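You operate a simulated robot arm through the tools that you are given. There is no shell and no other tool. Be economical: measure what you need, move in short steps, check, and stop when the job is done.

You are at the controls of a simulated robot arm. One attempt, no reset.

## Task
Put the open tin that says "52" from the top of the back belt on top of the large cake there and the open tin that says "57" on the end stop of the front belt. Put two of the brown shakers from the top of the back belt on the top of the depositor table. Push the line drawer shut. Take the flat box from the belt past the line gate and leave it on the lane of the far belt. Fetch the bucket from the shelf of the depositor table and set it on the far end of the depositor belt. The order is free. Set down upright: open tin, brown shaker, flat box.

Only the result counts: the job must be done as asked and must still hold three seconds after the hand-in. Knocking over, shifting, dropping, spilling or breaking anything else fails it.

## Robot
A 6-joint arm with a two-finger gripper on a trunk, on a base that drives. Base frame: it is fixed to the floor where the robot stands at the start and does not move with it; the origin is under the middle of the robot, x ahead of it, y to its left, z up. Readings come in mm, degrees, newtons and seconds.
Its first joint turns from -115.0 to 115.0 degrees. Places, roughly: brown shaker [500, 0, 1000]; bucket (17x17x16 cm) [-1400, -1700, 400]; end stop of the front belt (30x17 cm) [560, 4320, 900]; far end of the depositor belt [-1600, -1100, 900]; flat box (15x7x8 cm) [-1700, 2000, 900]; lane of the far belt (22x108 cm) [-1760, 1100, 900]; large cake (19x19x8 cm) [800, 400, 1000]; line drawer [-1300, 1700, 700]; open tin [750, 0, 1000]; top of the depositor table [-1600, -1900, 800]. Payload 2.1 kg.
The tool frame sits at the grasp point between the pads (the TCP): z along the fingers, y along the line on which they close. The tips reach 20 mm beyond it. Largest opening 100 mm; the body of the gripper starts 63 mm behind the TCP.
Orientation is that of the tool frame in the base frame, as a unit quaternion [w, x, y, z]. With the fingers straight down and closing along the base's y, the tool's x points along the base's -x, its y along +y and its z along -z.

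## Interface
- The arm moves only by the tool send_rows. Its argument "deltas" is a list of rows, each an object of numbers (a shift or turn left out is 0, a gripper value left out holds the last): "tx", "ty", "tz": the shift along the tool's x, y, z in units of 200 mm (1.0 is 200 mm); "wx", "wy", "wz": the turn, a rotation vector about the tool's x, y, z in units of 180 degrees (1.0 is 180 degrees); "claw": the closure, from 0 (fully open) to 1 (shut). In form: [{"tx": .., "ty": .., "tz": .., "wx": .., "wy": .., "wz": .., "claw": ..}, ...]. A call has 1 to 20 rows; each row is the pose to reach, as a shift and turn from the pose commanded when the call began, along the tool's axes at that moment. A call with a number of a shift or a turn outside -1 to 1 is refused whole. Rows are played at 5 a second. More than 50 mm and 8.6 degrees between two rows, or a gripper value outside its range, and nothing of the call is played. A pose out of reach is approached as far as the arm can. The call stops where the force on the tool passes 40 N (or 10 N more than at its start, if that is more) or the arm is blocked; 0.2 s more then pass. The fingers move at their own pace (about 153 mm/s each) and stop on an object; they squeeze with about 31 N. The grip force told is the motor's: it shows also when the fingers shut on nothing. Time passes only in rows, and 0.2 s behind the last, so rows that repeat a pose let the fingers close. It gives the time, the measured TCP pose, the force on the tool (base axes), the opening and the grip force at its end, in the units of the frame above (readings bear some noise), with the torque about the TCP (base axes, N m) and any sound that the robot's microphone picked up.
- Cameras (640 x 400 px; columns grow to the right, rows downward): "scene" is now at [15.5, 113.1, 1593.8]; the picture's right is [-0.33, -0.94, 0.00], its down [-0.68, 0.24, -0.69] and it looks along [0.65, -0.23, -0.72] (base axes); focal length 272 px, centre (320, 200). "wrist" rides on the gripper at [70, -19, -99] in the tool frame; the picture's right is [0.26, 0.97, 0.00], its down [-0.75, 0.20, -0.63] and it looks along [-0.61, 0.16, 0.78] (tool axes); focal length 230 px, centre (320, 200). There is no depth. A picture from a camera that has moved, and an enlarged one, comes with that camera's place and axes in the base frame and with its lens. The place of the scene camera against the robot may be out by one fixed shift of up to 25 mm in any direction.
- get_image(camera): a new picture of that camera. No time passes.
- slide_trunk(by): slides the trunk up (or, below 0, down) by that many mm; the arm and the scene camera ride with it, the base frame stays. It gives what a move gives, with no picture.
- roll_base(legs): drives the robot by 1 to 6 legs, each [ahead, turn to the left] in mm and degrees, along the robot's own axes; the way and the turn of a leg run together, so that a leg with both is an arc; at most 1500 mm and 180 degrees a leg. The arm and the cameras ride along, it lands a little off, and it stops where it bumps. It gives what a move gives.
- aim_head(pan, tilt): turns the head with the scene camera to pan (to the left, within 155 degrees either way) and tilt (down, from -29 to 69), counted from straight ahead of the robot. It gives what a move gives.
- inspect(camera, box): a new picture of the part [left, top, right, bottom] of that camera's present view, enlarged. No time passes.
- hand_in(): hands the job in; it is judged then, once.

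Work in short steps. Places have to be worked out from the pictures, the camera data and where the tool is seen: move nearer, look again, correct. Check each grasp and each placing, and mend what went wrong. You have 196 turns and 174 pictures in all, those below and enlarged ones among them. Open the gripper and draw the arm clear of the work before you hand the job in, unless the task says otherwise; then end with one line.

The tools are called after "Call:" by a JSON object that holds its "fn" and its "kwargs". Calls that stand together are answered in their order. send_rows: Moves the arm, as the interface text tells. Its arguments: {"type":"object","properties":{"deltas":{"type":"array","items":{"type":"object","properties":{"tx":{"type":"number"},"ty":{"type":"number"},"tz":{"type":"number"},"wx":{"type":"number"},"wy":{"type":"number"},"wz":{"type":"number"},"claw":{"type":"number"}}}}},"required":["deltas"]} The other tools are called the same way: slide_trunk (by) slides the trunk up or down; roll_base (legs) drives the base; aim_head (pan, tilt) turns the head that bears the scene camera; get_image (camera) takes a picture; inspect (camera, box) takes an enlarged picture of a part of a camera's view; hand_in () hands the job in.

At the start:

```text
time: 0.0
tcp_pos: [329.0, -49.1, 1230.2]
tcp_rot: [0.0, 0.0, 1.0, 0.0]
wrist_force: [-1.0, 0.1, -0.4]
ft_torque: [-0.02, -0.03, 0.01]
opening: 99.9
grasp_force: 0.0
trunk travel left (down, up): [-785.0, 205.0]
robot x, y, heading: [2.5, -0.7, -0.0]
head pan, tilt: [-19.6, 46.5]
```

scene: 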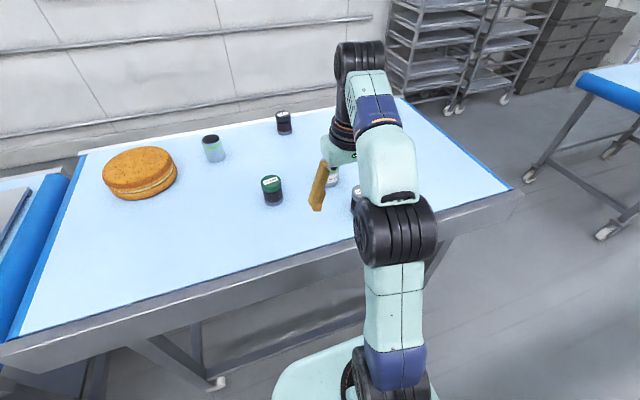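
wrist: 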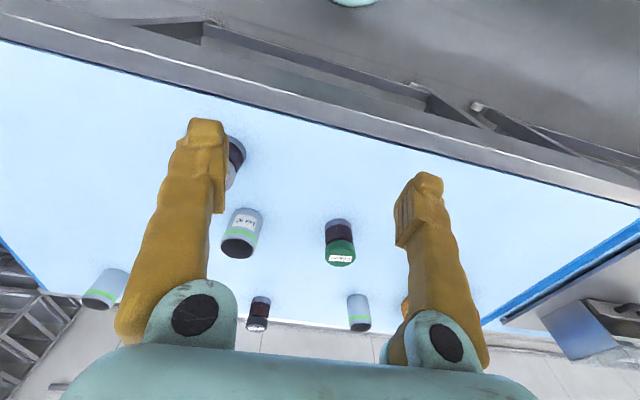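

I begin by looking closely at the back belt with both cameras to read the labels.

Call:
{"fn": "inspect", "kwargs": {"camera": "scene", "box": [180, 90, 400, 228]}}

Call:
{"fn": "inspect", "kwargs": {"camera": "wrist", "box": [60, 120, 460, 370]}}

```text
2.90 times, centred on (290, 159) of scene
camera zoom: at [15.5, 113.1, 1593.8], right [-0.33, -0.94, 0.0], down [-0.68, 0.24, -0.69], along [0.65, -0.23, -0.72], focal length 789 px, centre (407, 319)
```

zoom: 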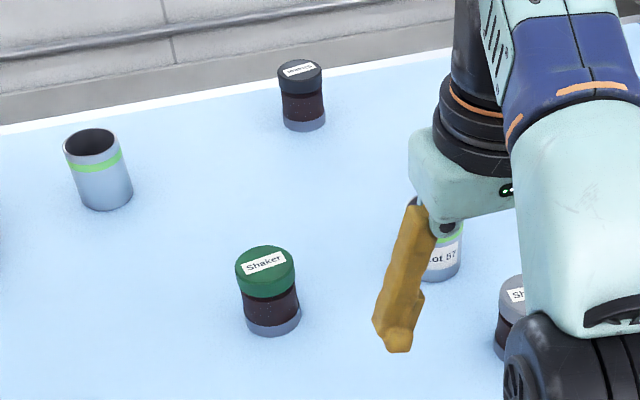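

```text
1.60 times, centred on (260, 245) of wrist
camera zoom: at [261.1, -68.9, 1329.3], right [-0.26, 0.97, 0.0], down [0.75, 0.2, 0.63], along [0.61, 0.16, -0.78], focal length 368 px, centre (416, 128)
```

zoom: 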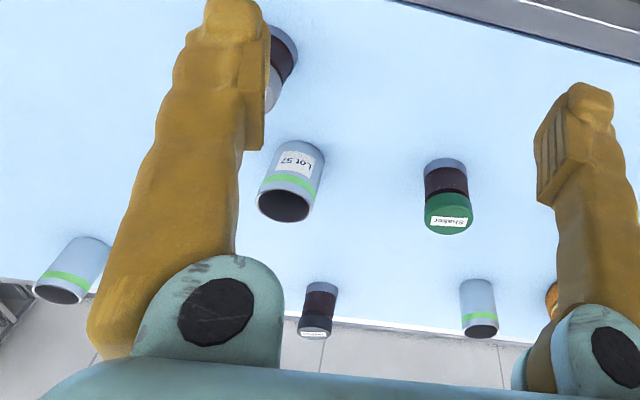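

The shakers with a brown body have green, black and grey lids; "Lot 57" is in the middle and two other tins remain to be read. I look at the far surroundings by turning the head.

Call:
{"fn": "aim_head", "kwargs": {"pan": 25, "tilt": 35}}

Call:
{"fn": "get_image", "kwargs": {"camera": "scene"}}

Call:
{"fn": "aim_head", "kwargs": {"pan": 90, "tilt": 15}}

Call:
{"fn": "get_image", "kwargs": {"camera": "scene"}}

Call:
{"fn": "aim_head", "kwargs": {"pan": 150, "tilt": 15}}

Call:
{"fn": "get_image", "kwargs": {"camera": "scene"}}

Call:
{"fn": "aim_head", "kwargs": {"pan": -130, "tilt": 15}}

Call:
{"fn": "get_image", "kwargs": {"camera": "scene"}}

```text
time: 1.1
tcp_pos: [329.0, -48.8, 1229.8]
tcp_rot: [0.0, 0.0, 1.0, 0.0]
wrist_force: [0.0, -0.3, 0.6]
ft_torque: [0.0, 0.02, 0.0]
opening: 100.1
grasp_force: 0.2
trunk travel left (down, up): [-785.0, 205.0]
robot x, y, heading: [0.2, -2.8, 0.1]
head pan, tilt: [25.0, 35.0]
```

```text
169 pictures are left
camera scene: at [19.9, 177.0, 1610.7], right [0.42, -0.91, 0.0], down [-0.52, -0.24, -0.82], along [0.74, 0.35, -0.57], focal length 272 px, centre (320, 200)
```

scene: 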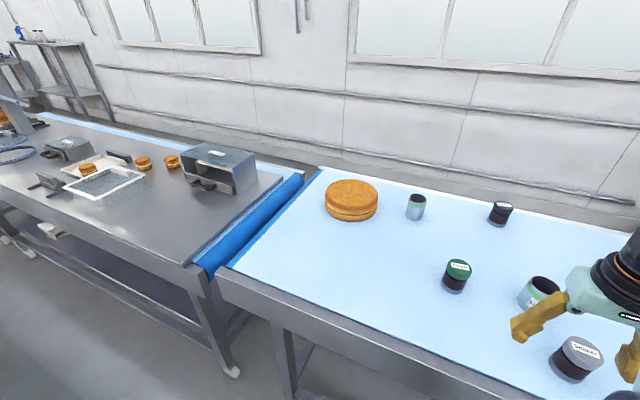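

```text
time: 2.5
tcp_pos: [328.1, -49.7, 1230.6]
tcp_rot: [0.0, 0.0, 1.0, -0.001]
wrist_force: [-0.9, -0.5, 0.2]
ft_torque: [-0.01, 0.03, 0.0]
opening: 100.0
grasp_force: 0.1
trunk travel left (down, up): [-785.0, 205.0]
robot x, y, heading: [-2.3, -0.8, -0.1]
head pan, tilt: [90.0, 15.0]
```

```text
168 pictures are left
camera scene: at [-59.9, 233.4, 1642.7], right [1.0, 0.0, 0.0], down [0.0, -0.26, -0.97], along [0.0, 0.97, -0.26], focal length 272 px, centre (320, 200)
```

scene: 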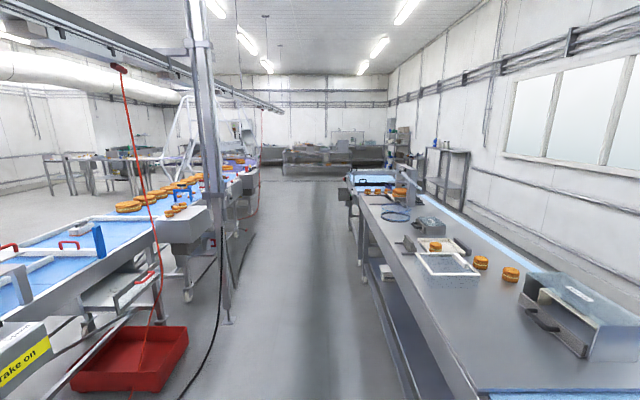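

```text
time: 3.8
tcp_pos: [328.3, -49.8, 1230.1]
tcp_rot: [0.0, 0.0, 1.0, 0.0]
wrist_force: [0.6, -0.7, 0.1]
ft_torque: [0.02, 0.01, -0.02]
opening: 100.0
grasp_force: 0.1
trunk travel left (down, up): [-785.0, 205.0]
robot x, y, heading: [-0.5, -1.5, 0.2]
head pan, tilt: [150.0, 15.0]
```

```text
167 pictures are left
camera scene: at [-140.8, 186.7, 1642.7], right [0.5, 0.87, 0.0], down [0.22, -0.13, -0.97], along [-0.84, 0.48, -0.26], focal length 272 px, centre (320, 200)
```

scene: 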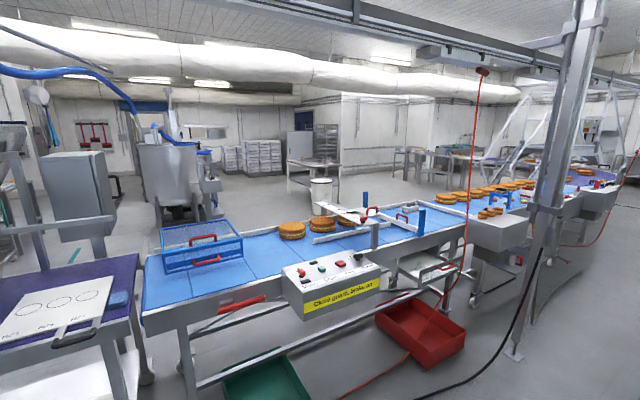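

```text
time: 7.6
tcp_pos: [330.5, -50.0, 1230.0]
tcp_rot: [0.0, 0.0, 1.0, 0.001]
wrist_force: [0.2, -0.1, -0.5]
ft_torque: [0.03, 0.01, 0.01]
opening: 99.8
grasp_force: 0.2
trunk travel left (down, up): [-785.0, 205.0]
robot x, y, heading: [0.5, 2.7, -0.0]
head pan, tilt: [-130.0, 15.0]
```

```text
166 pictures are left
camera scene: at [-120.0, 68.3, 1642.7], right [-0.77, 0.64, 0.0], down [0.17, 0.2, -0.97], along [-0.62, -0.74, -0.26], focal length 272 px, centre (320, 200)
```

scene: 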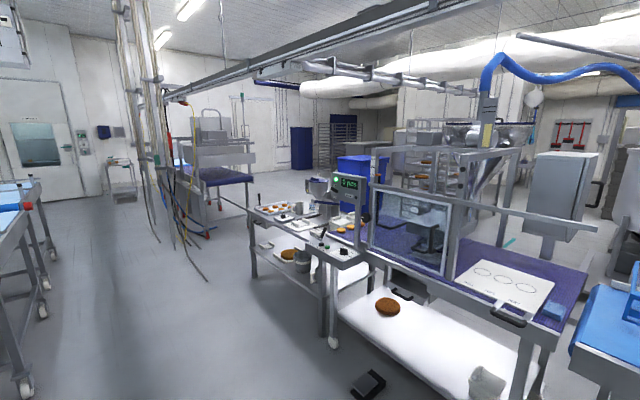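

The surroundings are clear. Now I shift the arm 150 mm sideways to triangulate the things on the back belt with the wrist camera.

Call:
{"fn": "send_rows", "kwargs": {"deltas": [{"ty": 0.25}, {"ty": 0.5}, {"ty": 0.75}, {"ty": 0.75}]}}

Call:
{"fn": "get_image", "kwargs": {"camera": "wrist"}}

Call:
{"fn": "aim_head", "kwargs": {"pan": 0, "tilt": 45}}

Call:
{"fn": "get_image", "kwargs": {"camera": "scene"}}

```text
time: 8.6
tcp_pos: [327.8, 101.8, 1230.4]
tcp_rot: [0.0, 0.0, 1.0, 0.0]
wrist_force: [-0.3, -0.3, 0.4]
ft_torque: [0.07, 0.01, -0.03]
opening: 100.2
grasp_force: 0.1
trunk travel left (down, up): [-785.0, 205.0]
robot x, y, heading: [-0.9, -1.4, 0.0]
head pan, tilt: [-130.0, 15.0]
```

```text
165 pictures are left
camera wrist: at [259.8, 82.7, 1328.8], right [-0.26, 0.97, 0.0], down [0.75, 0.2, 0.63], along [0.61, 0.16, -0.78], focal length 230 px, centre (320, 200)
```

wrist: 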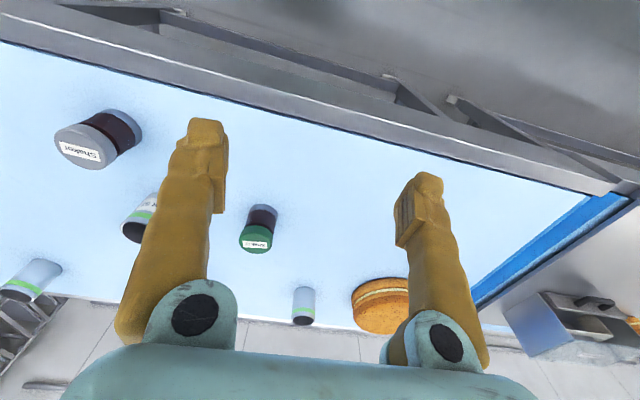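

```text
time: 10.8
tcp_pos: [328.9, 102.7, 1229.1]
tcp_rot: [0.0, -0.001, 1.0, 0.0]
wrist_force: [-0.8, 0.0, -0.1]
ft_torque: [0.02, -0.04, -0.01]
opening: 99.7
grasp_force: 0.0
trunk travel left (down, up): [-785.0, 205.0]
robot x, y, heading: [-1.5, -2.5, 0.1]
head pan, tilt: [0.0, 45.0]
```

```text
164 pictures are left
camera scene: at [21.4, 139.9, 1595.9], right [0.0, -1.0, 0.0], down [-0.71, 0.0, -0.71], along [0.71, 0.0, -0.71], focal length 272 px, centre (320, 200)
```

scene: 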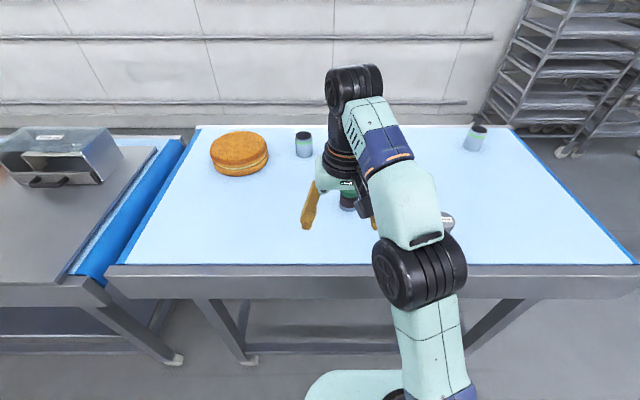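

Triangulated: belt top z≈985, green shaker (573,53), grey shaker (463,-178), tin 57 (612,-128), left tin (850,199), right tin (897,-433), cake (790,413). I need the labels on the other two tins.

Call:
{"fn": "inspect", "kwargs": {"camera": "scene", "box": [280, 120, 330, 170]}}

Call:
{"fn": "inspect", "kwargs": {"camera": "scene", "box": [450, 110, 500, 160]}}

```text
8.00 times, centred on (305, 145) of scene
camera zoom: at [21.4, 139.9, 1595.9], right [0.0, -1.0, 0.0], down [-0.71, 0.0, -0.71], along [0.71, 0.0, -0.71], focal length 2177 px, centre (440, 640)
```

zoom: 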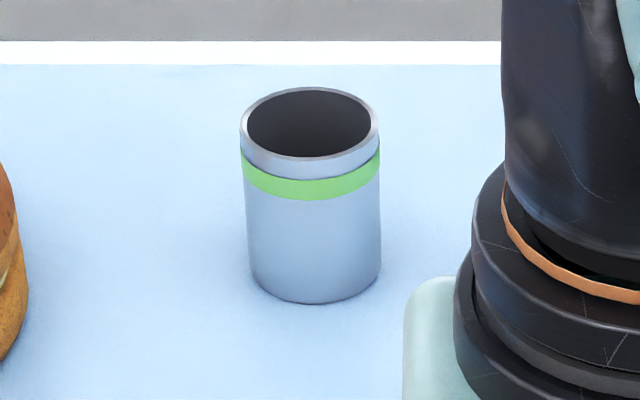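

```text
8.00 times, centred on (475, 135) of scene
camera zoom: at [21.4, 139.9, 1595.9], right [0.0, -1.0, 0.0], down [-0.71, 0.0, -0.71], along [0.71, 0.0, -0.71], focal length 2177 px, centre (-920, 720)
```

zoom: 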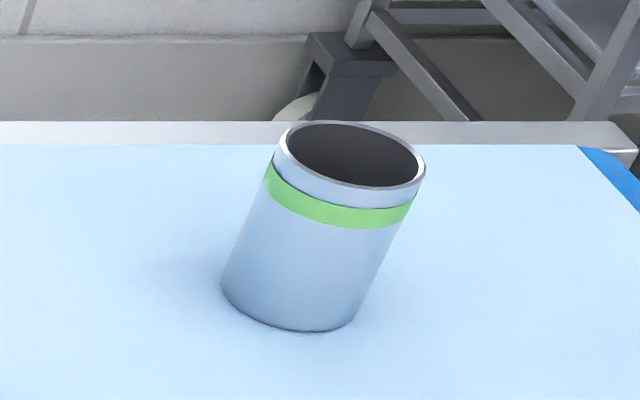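

Both label sides face away. Before driving close to the belt, I look straight down to judge the base's footprint.

Call:
{"fn": "aim_head", "kwargs": {"pan": 20, "tilt": 69}}

Call:
{"fn": "get_image", "kwargs": {"camera": "scene"}}

```text
time: 11.6
tcp_pos: [329.0, 102.3, 1229.3]
tcp_rot: [0.0, 0.0, 1.0, 0.0]
wrist_force: [0.0, 0.3, 0.3]
ft_torque: [0.01, 0.0, -0.01]
opening: 99.9
grasp_force: 0.1
trunk travel left (down, up): [-785.0, 205.0]
robot x, y, heading: [-2.4, -1.0, -0.2]
head pan, tilt: [20.0, 68.8]
```

```text
161 pictures are left
camera scene: at [-7.5, 158.9, 1567.1], right [0.34, -0.94, 0.0], down [-0.88, -0.32, -0.36], along [0.34, 0.12, -0.93], focal length 272 px, centre (320, 200)
```

scene: 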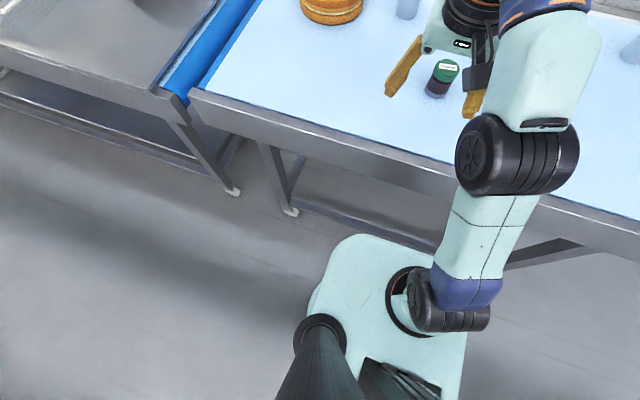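

The platform's front is at about x≈145 and the belt's rail at x≈360, so there is room. I drive ahead 150 mm.

Call:
{"fn": "roll_base", "kwargs": {"legs": [[150, 0]]}}

Call:
{"fn": "get_image", "kwargs": {"camera": "scene"}}

Call:
{"fn": "get_image", "kwargs": {"camera": "wrist"}}

```text
time: 13.0
tcp_pos: [479.5, 102.2, 1228.9]
tcp_rot: [0.001, 0.001, 1.0, 0.001]
wrist_force: [-0.6, -0.9, -0.7]
ft_torque: [0.0, -0.02, -0.02]
opening: 99.9
grasp_force: 0.1
trunk travel left (down, up): [-785.0, 205.0]
robot x, y, heading: [149.1, -1.7, 0.1]
head pan, tilt: [20.0, 68.8]
```

```text
160 pictures are left
camera scene: at [143.2, 159.0, 1567.0], right [0.34, -0.94, 0.0], down [-0.88, -0.32, -0.36], along [0.34, 0.12, -0.93], focal length 272 px, centre (320, 200)
```

scene: 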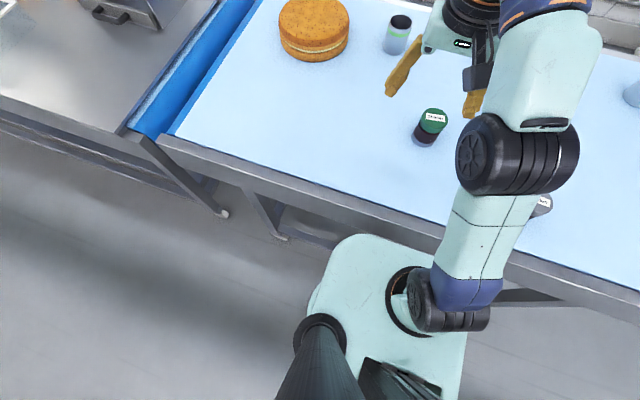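

```text
159 pictures are left
camera wrist: at [411.3, 83.0, 1329.1], right [-0.26, 0.97, 0.0], down [0.75, 0.2, 0.63], along [0.61, 0.16, -0.78], focal length 230 px, centre (320, 200)
```

wrist: 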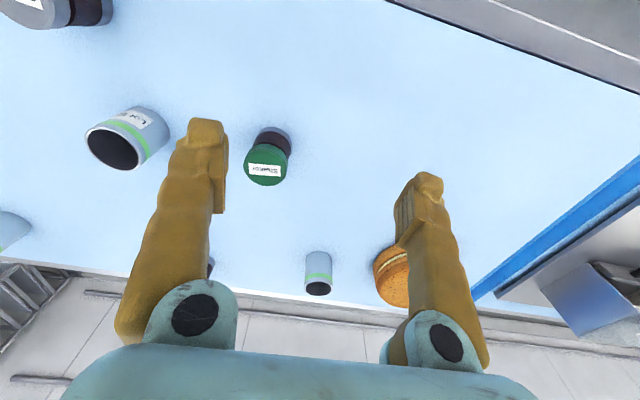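

Robot is now ~50 mm from the rail. I test the tilted reach: tilt the tool 60° forward while advancing 150 mm at safe height.

Call:
{"fn": "send_rows", "kwargs": {"deltas": [{"tx": -0.09, "wy": -0.0417}, {"tx": -0.18, "wy": -0.0833}, {"tx": -0.27, "wy": -0.125}, {"tx": -0.36, "wy": -0.1667}, {"tx": -0.45, "wy": -0.2083}, {"tx": -0.54, "wy": -0.25}, {"tx": -0.63, "wy": -0.2917}, {"tx": -0.75, "wy": -0.3333}]}}

Call:
{"fn": "get_image", "kwargs": {"camera": "wrist"}}

```text
time: 14.8
tcp_pos: [632.0, 101.9, 1228.7]
tcp_rot: [0.5, -0.001, 0.866, 0.001]
wrist_force: [-0.9, 0.2, -0.4]
ft_torque: [0.04, 0.03, 0.02]
opening: 100.2
grasp_force: 0.1
trunk travel left (down, up): [-785.0, 205.0]
robot x, y, heading: [151.6, -0.6, 0.1]
head pan, tilt: [20.0, 68.8]
```

```text
158 pictures are left
camera wrist: at [513.6, 82.4, 1218.3], right [-0.13, 0.97, -0.22], down [-0.17, 0.2, 0.96], along [0.98, 0.16, 0.14], focal length 230 px, centre (320, 200)
```

wrist: 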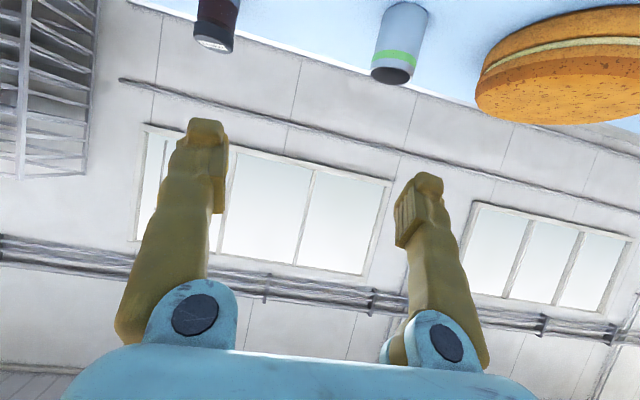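

Reach is fine at 60° tilt. I try rolling the wrist 180° so the camera rides above the gripper.

Call:
{"fn": "send_rows", "kwargs": {"deltas": [{"wz": 0.045}, {"wz": 0.09}, {"wz": 0.135}, {"wz": 0.18}, {"wz": 0.225}, {"wz": 0.27}, {"wz": 0.315}, {"wz": 0.36}, {"wz": 0.405}, {"wz": 0.45}, {"wz": 0.495}, {"wz": 0.54}, {"wz": 0.585}, {"wz": 0.63}, {"wz": 0.675}, {"wz": 0.72}, {"wz": 0.765}, {"wz": 0.81}, {"wz": 0.855}, {"wz": 0.9}]}}

Call:
{"fn": "get_image", "kwargs": {"camera": "wrist"}}

```text
time: 19.0
tcp_pos: [644.1, 28.7, 1239.5]
tcp_rot: [0.064, 0.855, 0.146, 0.493]
wrist_force: [1.4, 0.3, -0.1]
ft_torque: [0.01, 0.03, -0.01]
opening: 99.8
grasp_force: 0.1
out of reach, approached as far as the arm can: row 14, 15, 16, 17, 18, 19, 20
trunk travel left (down, up): [-785.0, 205.0]
robot x, y, heading: [153.0, 0.5, -0.1]
head pan, tilt: [20.0, 68.8]
```

```text
157 pictures are left
camera wrist: at [589.2, 64.3, 1342.6], right [0.3, -0.84, 0.46], down [-0.86, -0.45, -0.25], along [0.41, -0.32, -0.85], focal length 230 px, centre (320, 200)
```

wrist: 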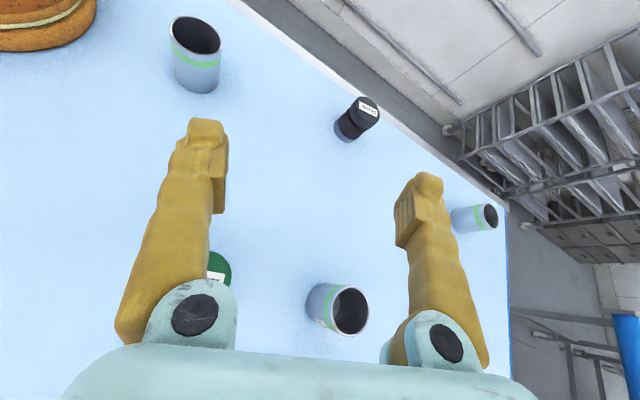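

The roll hits a joint limit near the end, so I undo it and go back to the original wrist roll.

Call:
{"fn": "send_rows", "kwargs": {"deltas": [{"wz": -0.045}, {"wz": -0.09}, {"wz": -0.135}, {"wz": -0.18}, {"wz": -0.225}, {"wz": -0.27}, {"wz": -0.315}, {"wz": -0.36}, {"wz": -0.405}, {"wz": -0.45}, {"wz": -0.495}, {"wz": -0.54}, {"wz": -0.585}, {"wz": -0.63}, {"wz": -0.675}, {"wz": -0.72}, {"wz": -0.765}, {"wz": -0.81}, {"wz": -0.855}, {"wz": -0.9}]}}

Call:
{"fn": "send_rows", "kwargs": {"deltas": [{"wy": 0.0417, "tx": 0.08}, {"wy": 0.0833, "tx": 0.16}, {"wy": 0.125, "tx": 0.24}, {"wy": 0.1667, "tx": 0.32}, {"wy": 0.2083, "tx": 0.32}, {"wy": 0.25, "tx": 0.32}, {"wy": 0.2917, "tx": 0.32}, {"wy": 0.3333, "tx": 0.32}]}}

```text
time: 23.2
tcp_pos: [644.8, 28.1, 1242.3]
tcp_rot: [0.5, -0.002, 0.866, 0.0]
wrist_force: [-0.5, 0.0, 0.7]
ft_torque: [0.0, 0.01, 0.0]
opening: 100.0
grasp_force: 0.1
trunk travel left (down, up): [-785.0, 205.0]
robot x, y, heading: [153.1, 0.6, -0.0]
head pan, tilt: [20.0, 68.8]
```

```text
time: 25.0
tcp_pos: [561.0, 24.3, 1155.8]
tcp_rot: [-0.001, 0.001, 1.0, 0.0]
wrist_force: [0.6, 0.7, 0.4]
ft_torque: [0.0, 0.01, -0.04]
opening: 99.9
grasp_force: 0.2
out of reach, approached as far as the arm can: row 7, 8
trunk travel left (down, up): [-785.0, 205.0]
robot x, y, heading: [151.5, 2.8, 0.1]
head pan, tilt: [20.0, 68.8]
```

Tool is down at (561,24,1156), about the limit at this stance. I look with the wrist camera to refine the green shaker.

Call:
{"fn": "get_image", "kwargs": {"camera": "wrist"}}

```text
156 pictures are left
camera wrist: at [492.4, 5.5, 1255.3], right [-0.26, 0.97, 0.0], down [0.75, 0.2, 0.63], along [0.61, 0.16, -0.78], focal length 230 px, centre (320, 200)
```

wrist: 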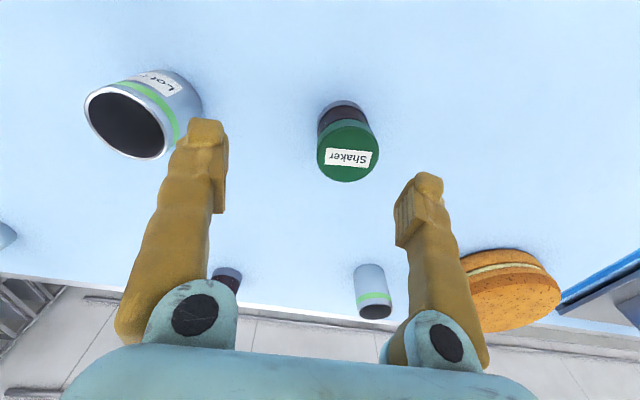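

The green shaker's centre comes out at (580,55), lid top ≈1062, diameter 57. I align with a 20° tilt and descend around it.

Call:
{"fn": "send_rows", "kwargs": {"deltas": [{"tx": -0.03, "ty": 0.06, "wy": -0.037}, {"tx": -0.06, "ty": 0.11, "wy": -0.074}, {"tx": -0.095, "ty": 0.155, "wy": -0.111}, {"tx": -0.095, "ty": 0.155, "wy": -0.111, "tz": 0.15}, {"tx": -0.095, "ty": 0.155, "wy": -0.111, "tz": 0.3}, {"tx": -0.095, "ty": 0.155, "wy": -0.111, "tz": 0.45}, {"tx": -0.095, "ty": 0.155, "wy": -0.111, "tz": 0.6}]}}

Call:
{"fn": "get_image", "kwargs": {"camera": "wrist"}}

Call:
{"fn": "get_image", "kwargs": {"camera": "scene"}}

```text
time: 26.6
tcp_pos: [580.9, 54.6, 1034.6]
tcp_rot: [0.173, -0.001, 0.985, 0.001]
wrist_force: [-0.4, 0.9, 0.1]
ft_torque: [0.01, 0.0, 0.0]
opening: 100.2
grasp_force: 0.1
trunk travel left (down, up): [-785.0, 205.0]
robot x, y, heading: [149.8, -1.8, 0.1]
head pan, tilt: [20.0, 68.8]
```

```text
155 pictures are left
camera wrist: at [483.3, 35.0, 1104.5], right [-0.24, 0.97, -0.09], down [0.49, 0.2, 0.85], along [0.84, 0.16, -0.52], focal length 230 px, centre (320, 200)
```

wrist: 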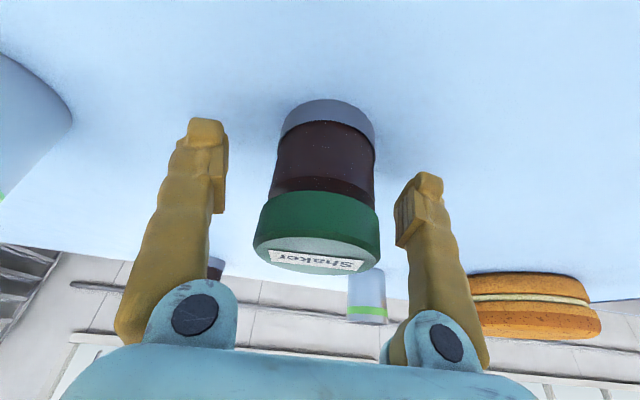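

```text
154 pictures are left
camera scene: at [146.0, 159.2, 1567.0], right [0.34, -0.94, 0.0], down [-0.88, -0.32, -0.36], along [0.34, 0.12, -0.93], focal length 272 px, centre (320, 200)
```

scene: 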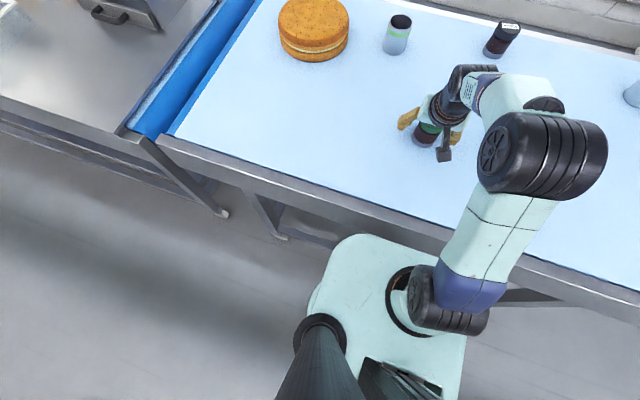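

The shaker sits centred between the fingers, so I close on it and let the grip settle.

Call:
{"fn": "send_rows", "kwargs": {"deltas": [{"claw": 0.3}, {"claw": 0.6}, {"claw": 1.0}, {"claw": 1.0}, {"claw": 1.0}]}}

```text
time: 27.8
tcp_pos: [580.9, 56.4, 1036.4]
tcp_rot: [0.174, 0.0, 0.985, -0.001]
wrist_force: [-0.2, -0.5, 0.0]
ft_torque: [0.0, 0.03, 0.04]
opening: 53.2
grasp_force: 30.7
trunk travel left (down, up): [-785.0, 205.0]
robot x, y, heading: [156.4, 0.2, 0.1]
head pan, tilt: [20.0, 68.8]
```

Grip holds at 53 mm. I lift straight up 180 mm and check.

Call:
{"fn": "send_rows", "kwargs": {"deltas": [{"tz": -0.17, "tx": -0.0616}, {"tz": -0.34, "tx": -0.123}, {"tz": -0.51, "tx": -0.185}, {"tz": -0.68, "tx": -0.246}, {"tz": -0.85, "tx": -0.308}]}}

Call:
{"fn": "get_image", "kwargs": {"camera": "wrist"}}

```text
time: 29.0
tcp_pos: [580.3, 55.1, 1216.4]
tcp_rot: [0.174, -0.002, 0.985, 0.0]
wrist_force: [-0.5, -0.5, -0.9]
ft_torque: [-0.04, -0.05, -0.05]
opening: 53.5
grasp_force: 31.3
trunk travel left (down, up): [-785.0, 205.0]
robot x, y, heading: [147.9, 1.3, -0.0]
head pan, tilt: [20.0, 68.8]
```

```text
153 pictures are left
camera wrist: at [482.4, 35.0, 1285.7], right [-0.24, 0.97, -0.09], down [0.49, 0.2, 0.85], along [0.84, 0.16, -0.52], focal length 230 px, centre (320, 200)
```

wrist: 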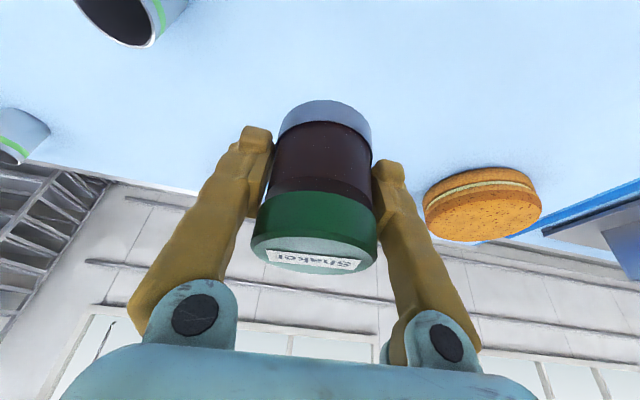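

Shaker secured. I retract the arm over the platform with the tool upright again, then drive toward the depositor table.

Call:
{"fn": "send_rows", "kwargs": {"deltas": [{"tx": 0.2, "tz": -0.07, "wy": 0.022}, {"tx": 0.4, "tz": -0.14, "wy": 0.044}, {"tx": 0.6, "tz": -0.21, "wy": 0.067}, {"tx": 0.8, "tz": -0.28, "wy": 0.089}, {"tx": 1.0, "tz": -0.34, "wy": 0.111}]}}

Call:
{"fn": "roll_base", "kwargs": {"legs": [[-450, 0], [0, -107.5], [1000, 0], [700, 0], [0, -72.5]]}}

Call:
{"fn": "aim_head", "kwargs": {"pan": 0, "tilt": 40}}

Call:
{"fn": "get_image", "kwargs": {"camera": "scene"}}

```text
time: 30.2
tcp_pos: [367.1, 54.6, 1214.7]
tcp_rot: [0.001, -0.001, 1.0, 0.0]
wrist_force: [1.2, -0.3, -1.9]
ft_torque: [0.01, 0.0, -0.01]
opening: 53.5
grasp_force: 31.4
trunk travel left (down, up): [-785.0, 205.0]
robot x, y, heading: [154.0, 0.9, 0.0]
head pan, tilt: [20.0, 68.8]
```

```text
time: 48.8
tcp_pos: [-1008.8, -1666.0, 1214.3]
tcp_rot: [0.0, 1.0, -0.008, 0.0]
wrist_force: [0.1, 0.9, -1.3]
ft_torque: [0.02, 0.01, 0.0]
opening: 53.2
grasp_force: 31.1
trunk travel left (down, up): [-785.0, 205.0]
robot x, y, heading: [-791.0, -1617.0, 179.3]
head pan, tilt: [20.0, 68.8]
```

```text
time: 49.8
tcp_pos: [-1010.0, -1665.4, 1214.1]
tcp_rot: [0.0, 1.0, -0.008, 0.0]
wrist_force: [-0.3, -1.3, 0.1]
ft_torque: [-0.03, -0.02, 0.02]
opening: 52.9
grasp_force: 30.9
trunk travel left (down, up): [-785.0, 205.0]
robot x, y, heading: [-794.7, -1613.3, 179.1]
head pan, tilt: [0.0, 40.0]
```

```text
152 pictures are left
camera scene: at [-819.9, -1753.9, 1603.0], right [0.01, 1.0, 0.0], down [0.64, -0.01, -0.77], along [-0.77, 0.01, -0.64], focal length 272 px, centre (320, 200)
```

scene: 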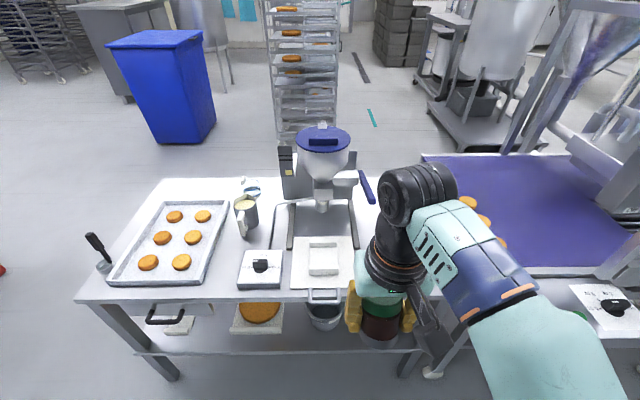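

The depositor table is ahead; its right front corner near (-1400,-1510) seems free. I check with the wrist camera.

Call:
{"fn": "get_image", "kwargs": {"camera": "wrist"}}

Call:
{"fn": "inspect", "kwargs": {"camera": "scene", "box": [200, 150, 460, 312]}}

```text
151 pictures are left
camera wrist: at [-938.2, -1649.2, 1313.2], right [0.24, -0.97, 0.0], down [-0.75, -0.19, 0.63], along [-0.61, -0.15, -0.78], focal length 230 px, centre (320, 200)
```

wrist: 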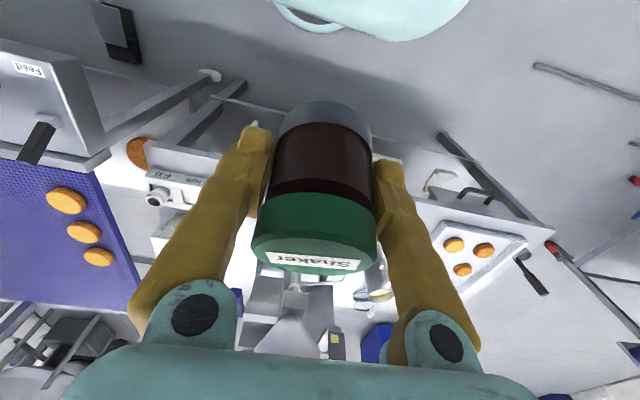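

```text
2.46 times, centred on (330, 231) of scene
camera zoom: at [-819.9, -1753.9, 1603.0], right [0.01, 1.0, 0.0], down [0.64, -0.01, -0.77], along [-0.77, 0.01, -0.64], focal length 670 px, centre (295, 124)
```

zoom: 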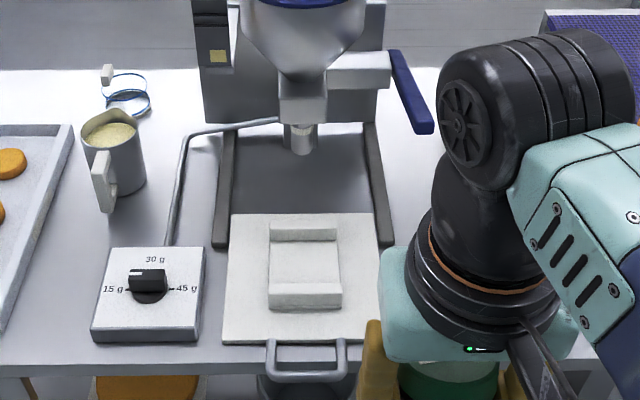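

The arm hides the right part of the table; I swing the hand 200 mm to the robot's left to see it.

Call:
{"fn": "send_rows", "kwargs": {"deltas": [{"ty": 0.24}, {"ty": 0.48}, {"ty": 0.72}, {"ty": 0.96}]}}

Call:
{"fn": "aim_head", "kwargs": {"pan": -15, "tilt": 45}}

Call:
{"fn": "get_image", "kwargs": {"camera": "scene"}}

```text
time: 50.8
tcp_pos: [-1012.0, -1860.8, 1214.0]
tcp_rot: [-0.001, 1.0, -0.008, 0.0]
wrist_force: [-1.1, -0.5, -0.6]
ft_torque: [0.04, 0.01, -0.03]
opening: 53.0
grasp_force: 31.4
trunk travel left (down, up): [-785.0, 205.0]
robot x, y, heading: [-791.9, -1618.2, 179.3]
head pan, tilt: [0.0, 40.0]
```

```text
time: 51.5
tcp_pos: [-1011.0, -1856.3, 1215.5]
tcp_rot: [0.0, 1.0, -0.007, 0.0]
wrist_force: [-0.9, 0.2, -1.2]
ft_torque: [0.01, 0.02, 0.06]
opening: 53.1
grasp_force: 30.6
trunk travel left (down, up): [-785.0, 205.0]
robot x, y, heading: [-788.6, -1613.2, 179.1]
head pan, tilt: [-15.0, 45.0]
```

```text
149 pictures are left
camera scene: at [-813.1, -1732.5, 1595.9], right [0.27, 0.96, 0.0], down [0.68, -0.19, -0.71], along [-0.68, 0.19, -0.71], focal length 272 px, centre (320, 200)
```

scene: 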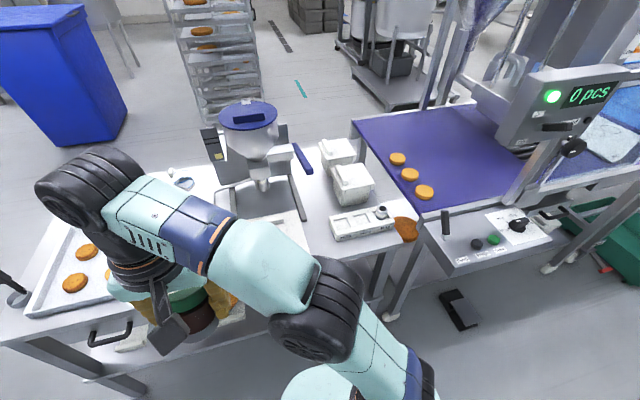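

Call:
{"fn": "inspect", "kwargs": {"camera": "scene", "box": [200, 100, 440, 250]}}

```text
2.67 times, centred on (320, 175) of scene
camera zoom: at [-813.1, -1732.5, 1595.9], right [0.27, 0.96, 0.0], down [0.68, -0.19, -0.71], along [-0.68, 0.19, -0.71], focal length 726 px, centre (320, 267)
```

zoom: 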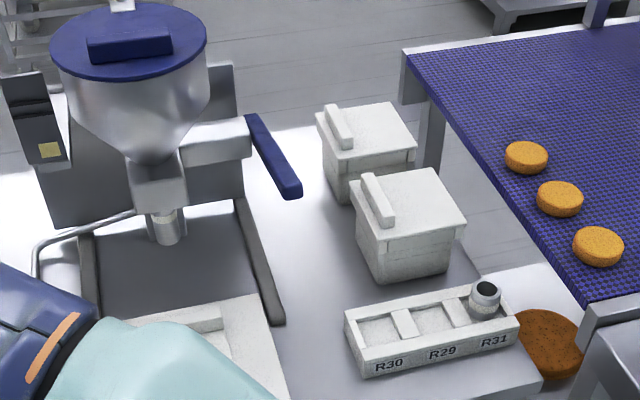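

A free strip lies between the machine and the R30 rack. I turn the gripper 90° (closing front-back) while centring the arm, and lower the trunk 150 mm.

Call:
{"fn": "send_rows", "kwargs": {"deltas": [{"ty": -0.1, "wz": -0.0455}, {"ty": -0.2, "wz": -0.091}, {"ty": -0.3, "wz": -0.1365}, {"ty": -0.4, "wz": -0.182}, {"ty": -0.5, "wz": -0.2275}, {"ty": -0.6, "wz": -0.273}, {"ty": -0.7, "wz": -0.3185}, {"ty": -0.8, "wz": -0.364}, {"ty": -0.9, "wz": -0.4095}, {"ty": -1.0, "wz": -0.455}, {"ty": -1.0, "wz": -0.496}]}}

Call:
{"fn": "get_image", "kwargs": {"camera": "wrist"}}

```text
time: 53.9
tcp_pos: [-1009.8, -1658.1, 1214.6]
tcp_rot: [0.0, 0.716, 0.698, 0.0]
wrist_force: [0.1, 0.2, -1.8]
ft_torque: [0.04, -0.02, -0.03]
opening: 53.0
grasp_force: 30.9
trunk travel left (down, up): [-785.0, 205.0]
robot x, y, heading: [-796.9, -1617.1, 179.2]
head pan, tilt: [-15.0, 45.0]
```

```text
147 pictures are left
camera wrist: at [-1025.8, -1588.7, 1314.2], right [0.97, 0.23, 0.0], down [0.18, -0.76, 0.63], along [0.15, -0.61, -0.78], focal length 230 px, centre (320, 200)
```

wrist: 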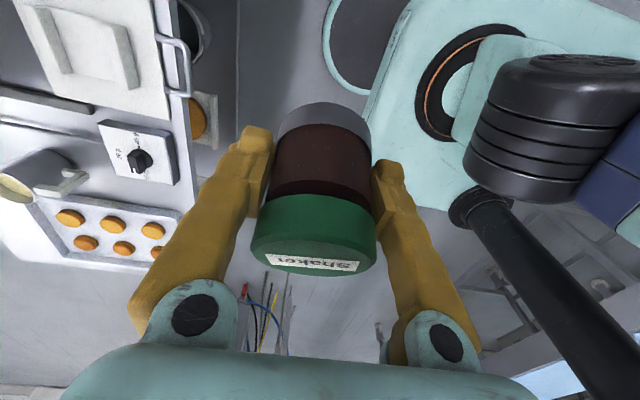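

Gripper turned. Now I drive 285 mm ahead to the table's edge and look.

Call:
{"fn": "roll_base", "kwargs": {"legs": [[285, 0]]}}

Call:
{"fn": "aim_head", "kwargs": {"pan": -5, "tilt": 55}}

Call:
{"fn": "get_image", "kwargs": {"camera": "scene"}}

Call:
{"fn": "get_image", "kwargs": {"camera": "wrist"}}

```text
time: 55.9
tcp_pos: [-1300.8, -1652.6, 1215.0]
tcp_rot: [-0.001, 0.718, 0.696, -0.001]
wrist_force: [0.3, -0.5, -0.8]
ft_torque: [0.02, 0.0, -0.02]
opening: 53.0
grasp_force: 30.6
trunk travel left (down, up): [-785.0, 205.0]
robot x, y, heading: [-1085.3, -1607.0, 178.9]
head pan, tilt: [-15.0, 45.0]
```

```text
time: 56.6
tcp_pos: [-1302.7, -1652.2, 1215.2]
tcp_rot: [0.0, 0.718, 0.696, 0.0]
wrist_force: [0.2, -0.2, -1.0]
ft_torque: [0.02, 0.0, 0.0]
opening: 53.3
grasp_force: 30.8
trunk travel left (down, up): [-785.0, 205.0]
robot x, y, heading: [-1083.0, -1611.4, 179.0]
head pan, tilt: [-5.0, 55.0]
```

```text
146 pictures are left
camera scene: at [-1099.0, -1742.8, 1582.5], right [0.1, 0.99, 0.0], down [0.81, -0.09, -0.57], along [-0.57, 0.06, -0.82], focal length 272 px, centre (320, 200)
```

scene: 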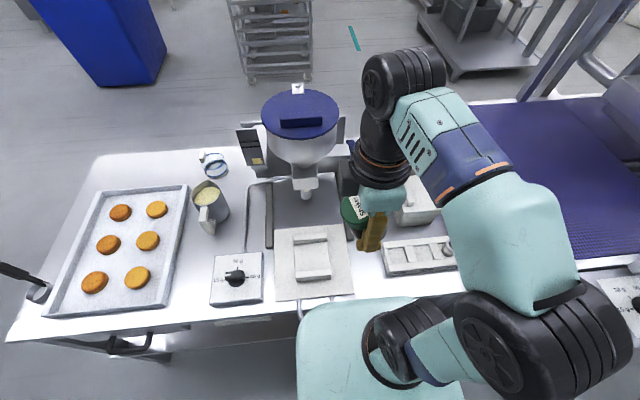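

```text
145 pictures are left
camera wrist: at [-1317.4, -1583.2, 1314.1], right [0.97, 0.23, 0.0], down [0.18, -0.76, 0.63], along [0.14, -0.61, -0.78], focal length 230 px, centre (320, 200)
```

wrist: 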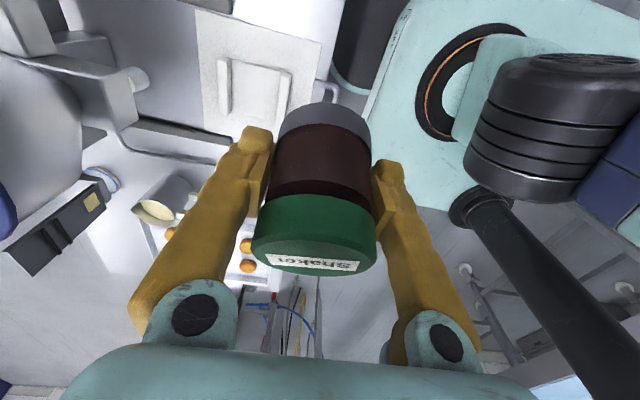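

Table top ≈800. I target (-1478,-1556) for this shaker: move over it at height, then lower the trunk 180 mm.

Call:
{"fn": "send_rows", "kwargs": {"deltas": [{"tx": 0.09, "ty": -0.18}, {"tx": 0.18, "ty": -0.36}, {"tx": 0.27, "ty": -0.54}, {"tx": 0.36, "ty": -0.72}, {"tx": 0.453, "ty": -0.895}, {"tx": 0.453, "ty": -0.895}]}}

Call:
{"fn": "slide_trunk", "kwargs": {"by": -180}}

Call:
{"fn": "get_image", "kwargs": {"camera": "wrist"}}

Call:
{"fn": "get_image", "kwargs": {"camera": "scene"}}

```text
time: 58.0
tcp_pos: [-1462.5, -1558.6, 1201.9]
tcp_rot: [-0.001, 0.717, 0.697, -0.002]
wrist_force: [0.2, 0.2, -0.8]
ft_torque: [0.0, 0.02, 0.01]
opening: 52.7
grasp_force: 31.0
out of reach, approached as far as the arm can: row 5, 6
trunk travel left (down, up): [-785.0, 205.0]
robot x, y, heading: [-1084.8, -1608.6, 179.1]
head pan, tilt: [-5.0, 55.0]
```

```text
time: 60.0
tcp_pos: [-1462.0, -1557.4, 1021.6]
tcp_rot: [-0.001, 0.718, 0.696, -0.001]
wrist_force: [0.5, 0.7, 1.7]
ft_torque: [-0.07, 0.01, -0.02]
opening: 52.8
grasp_force: 31.0
trunk travel left (down, up): [-605.0, 385.0]
robot x, y, heading: [-1088.8, -1609.1, 179.3]
head pan, tilt: [-5.0, 55.0]
```

```text
144 pictures are left
camera wrist: at [-1477.8, -1488.8, 1121.5], right [0.97, 0.23, 0.0], down [0.18, -0.76, 0.63], along [0.14, -0.61, -0.78], focal length 230 px, centre (320, 200)
```

wrist: 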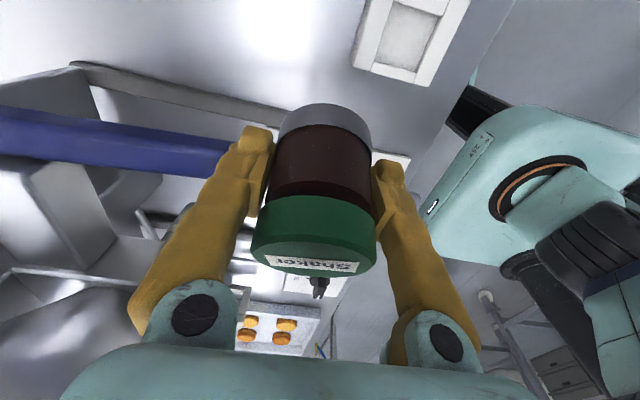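

```text
143 pictures are left
camera scene: at [-1098.1, -1742.7, 1402.5], right [0.1, 0.99, 0.0], down [0.81, -0.09, -0.57], along [-0.57, 0.06, -0.82], focal length 272 px, centre (320, 200)
```

scene: 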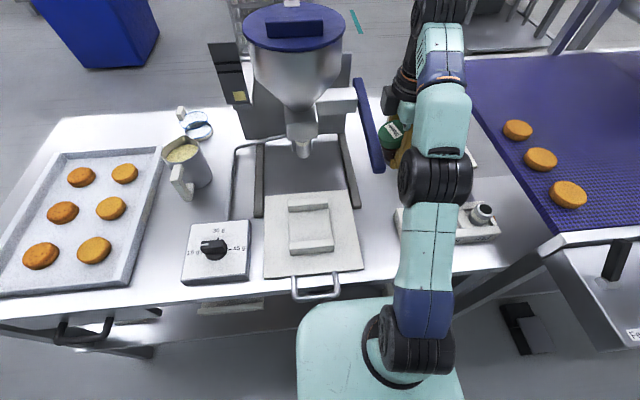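

The machine's blue handle ends near (-1490,-1580,970), too near this spot. I rise, back off to x≈-1400, and turn the gripper back so the slim side faces the handle.

Call:
{"fn": "send_rows", "kwargs": {"deltas": [{"tz": -0.2}, {"tz": -0.4, "ty": 0.1}, {"tz": -0.4, "ty": 0.3}, {"tz": -0.4, "ty": 0.4, "wz": 0.0455}, {"tz": -0.4, "ty": 0.4, "wz": 0.091}, {"tz": -0.4, "ty": 0.4, "wz": 0.1365}, {"tz": -0.4, "ty": 0.4, "wz": 0.182}, {"tz": -0.4, "ty": 0.4, "wz": 0.2275}, {"tz": -0.4, "ty": 0.4, "wz": 0.273}, {"tz": -0.4, "ty": 0.4, "wz": 0.3185}, {"tz": -0.4, "ty": 0.4, "wz": 0.364}, {"tz": -0.4, "ty": 0.4, "wz": 0.4095}, {"tz": -0.4, "ty": 0.4, "wz": 0.455}, {"tz": -0.4, "ty": 0.4, "wz": 0.5}]}}

Call:
{"fn": "get_image", "kwargs": {"camera": "wrist"}}

Call:
{"fn": "get_image", "kwargs": {"camera": "scene"}}

```text
time: 63.0
tcp_pos: [-1375.6, -1561.7, 1072.4]
tcp_rot: [-0.001, 1.0, -0.016, -0.002]
wrist_force: [0.9, -0.1, -0.4]
ft_torque: [0.0, 0.02, 0.02]
opening: 52.6
grasp_force: 31.0
out of reach, approached as far as the arm can: row 1, 2, 3, 4, 5, 6, 7, 8, 9, 10, 11, 12, 13, 14
trunk travel left (down, up): [-605.0, 385.0]
robot x, y, heading: [-1084.3, -1609.9, 178.8]
head pan, tilt: [-5.0, 55.0]
```

```text
142 pictures are left
camera wrist: at [-1303.2, -1547.0, 1173.1], right [0.23, -0.97, 0.0], down [-0.75, -0.18, 0.63], along [-0.62, -0.14, -0.78], focal length 230 px, centre (320, 200)
```

wrist: 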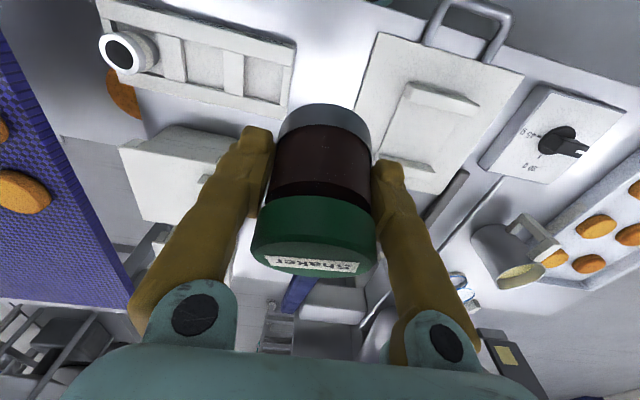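

```text
141 pictures are left
camera scene: at [-1098.6, -1742.7, 1402.5], right [0.1, 0.99, 0.0], down [0.81, -0.09, -0.57], along [-0.57, 0.06, -0.82], focal length 272 px, centre (320, 200)
```

scene: 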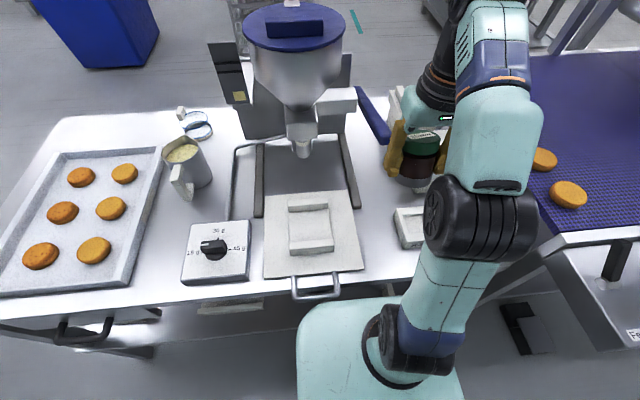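

The wrist view gives the strip: rack edge y≈-1522, board edge y≈-1621. I aim at (-1408,-1571) and descend to z≈890.

Call:
{"fn": "send_rows", "kwargs": {"deltas": [{"tx": -0.08, "ty": 0.03}, {"tx": -0.16, "ty": 0.052}, {"tx": -0.16, "ty": 0.052, "tz": 0.2}, {"tx": -0.16, "ty": 0.052, "tz": 0.4}, {"tx": -0.16, "ty": 0.052, "tz": 0.6}, {"tx": -0.16, "ty": 0.052, "tz": 0.76}, {"tx": -0.16, "ty": 0.052, "tz": 0.91}]}}

Call:
{"fn": "get_image", "kwargs": {"camera": "wrist"}}

Call:
{"fn": "get_image", "kwargs": {"camera": "scene"}}

```text
time: 64.7
tcp_pos: [-1401.7, -1572.1, 894.3]
tcp_rot: [0.0, 1.0, -0.015, -0.004]
wrist_force: [16.7, 0.1, 1.8]
ft_torque: [-0.08, 1.71, 0.21]
opening: 52.7
grasp_force: 31.1
out of reach, approached as far as the arm can: row 1, 2
trunk travel left (down, up): [-605.0, 385.0]
robot x, y, heading: [-1084.0, -1607.1, 178.8]
head pan, tilt: [-5.0, 55.0]
```

```text
140 pictures are left
camera wrist: at [-1328.7, -1555.8, 994.5], right [0.23, -0.97, 0.0], down [-0.75, -0.18, 0.63], along [-0.62, -0.14, -0.77], focal length 230 px, centre (320, 200)
```

wrist: 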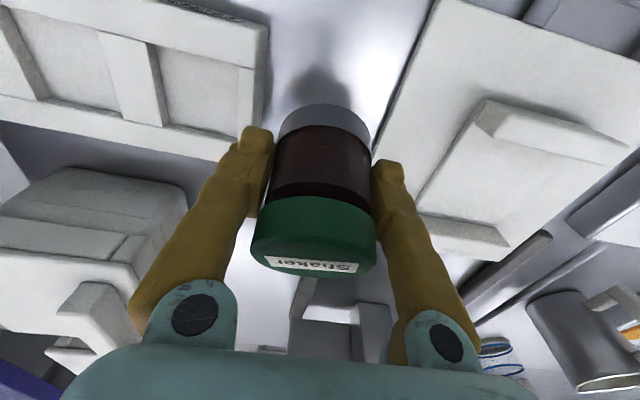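

```text
139 pictures are left
camera scene: at [-1090.9, -1742.5, 1402.6], right [0.1, 0.99, 0.0], down [0.81, -0.09, -0.58], along [-0.58, 0.06, -0.82], focal length 272 px, centre (320, 200)
```

scene: 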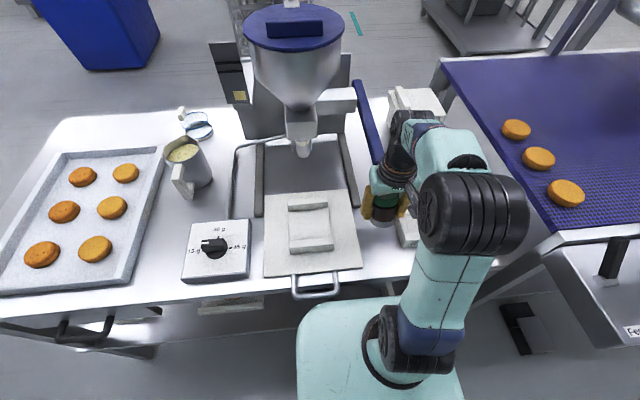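

A 17 N push at ~100 mm above the TCP: the gripper touches the machine's handle. I back off 30 mm toward the robot at once.

Call:
{"fn": "send_rows", "kwargs": {"deltas": [{"tx": 0.1}, {"tx": 0.17}]}}

Call:
{"fn": "inspect", "kwargs": {"camera": "scene", "box": [300, 60, 500, 260]}}

```text
time: 65.2
tcp_pos: [-1372.2, -1573.3, 894.2]
tcp_rot: [0.0, 1.0, -0.015, -0.002]
wrist_force: [-0.2, -0.2, -2.0]
ft_torque: [0.01, 0.0, -0.03]
opening: 53.1
grasp_force: 31.3
trunk travel left (down, up): [-605.0, 385.0]
robot x, y, heading: [-1085.4, -1608.3, 178.8]
head pan, tilt: [-5.0, 55.0]
```

```text
2.00 times, centred on (400, 160) of scene
camera zoom: at [-1098.1, -1742.7, 1402.5], right [0.1, 0.99, 0.0], down [0.81, -0.09, -0.57], along [-0.57, 0.06, -0.82], focal length 544 px, centre (160, 280)
```

zoom: 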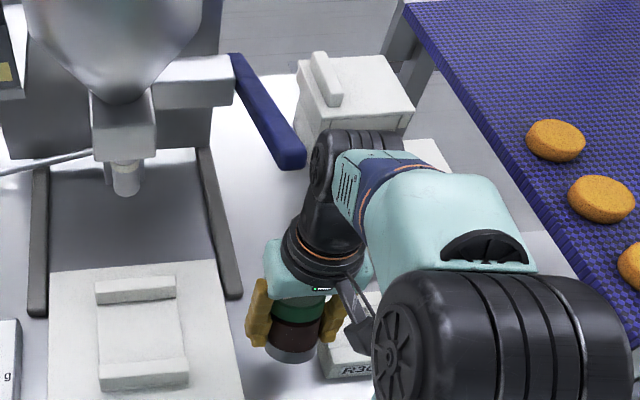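

Contact gone, nothing moved. The shaker was grasped at 20° tilt, so tilting 20° both makes it upright and pulls the hand away from the handle; then I go to x=-1405 and descend to z≈850.

Call:
{"fn": "send_rows", "kwargs": {"deltas": [{"wy": -0.037}, {"wy": -0.074}, {"wy": -0.111}, {"wy": -0.111, "tx": -0.08}, {"wy": -0.111, "tx": -0.165}, {"wy": -0.111, "tx": -0.165, "tz": 0.1}, {"wy": -0.111, "tx": -0.165, "tz": 0.22}]}}

Call:
{"fn": "inspect", "kwargs": {"camera": "scene", "box": [300, 60, 500, 260]}}

Call:
{"fn": "get_image", "kwargs": {"camera": "wrist"}}

```text
time: 66.8
tcp_pos: [-1406.4, -1573.0, 848.7]
tcp_rot: [-0.003, 0.985, -0.015, -0.174]
wrist_force: [-0.9, 0.5, -1.2]
ft_torque: [-0.01, -0.01, 0.03]
opening: 52.9
grasp_force: 31.1
trunk travel left (down, up): [-605.0, 385.0]
robot x, y, heading: [-1082.1, -1607.6, 179.1]
head pan, tilt: [-5.0, 55.0]
```

```text
2.00 times, centred on (400, 160) of scene
camera zoom: at [-1099.1, -1742.7, 1402.5], right [0.1, 0.99, 0.0], down [0.81, -0.09, -0.57], along [-0.57, 0.06, -0.82], focal length 544 px, centre (160, 280)
```

zoom: 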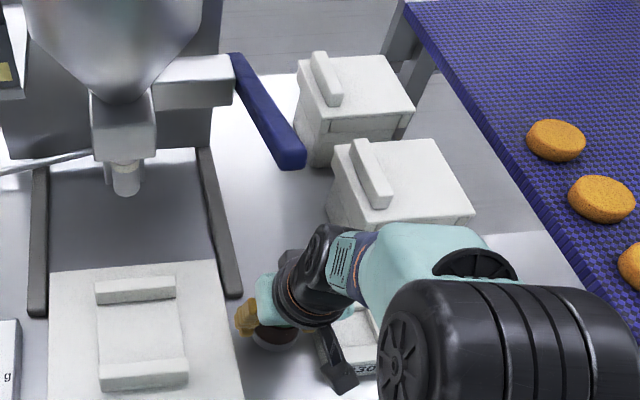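

```text
136 pictures are left
camera wrist: at [-1305.5, -1558.2, 917.9], right [0.21, -0.97, -0.09], down [-0.49, -0.19, 0.85], along [-0.84, -0.14, -0.52], focal length 230 px, centre (320, 200)
```

wrist: 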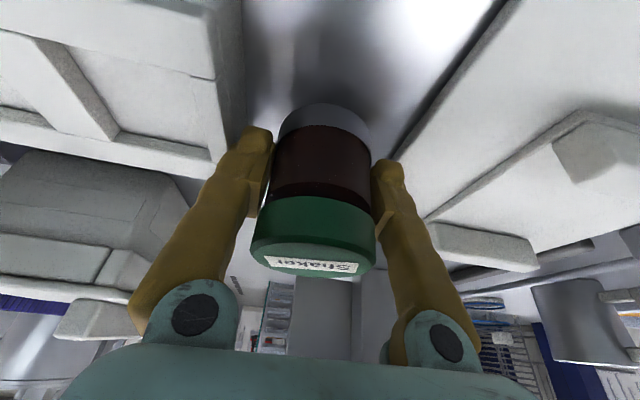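

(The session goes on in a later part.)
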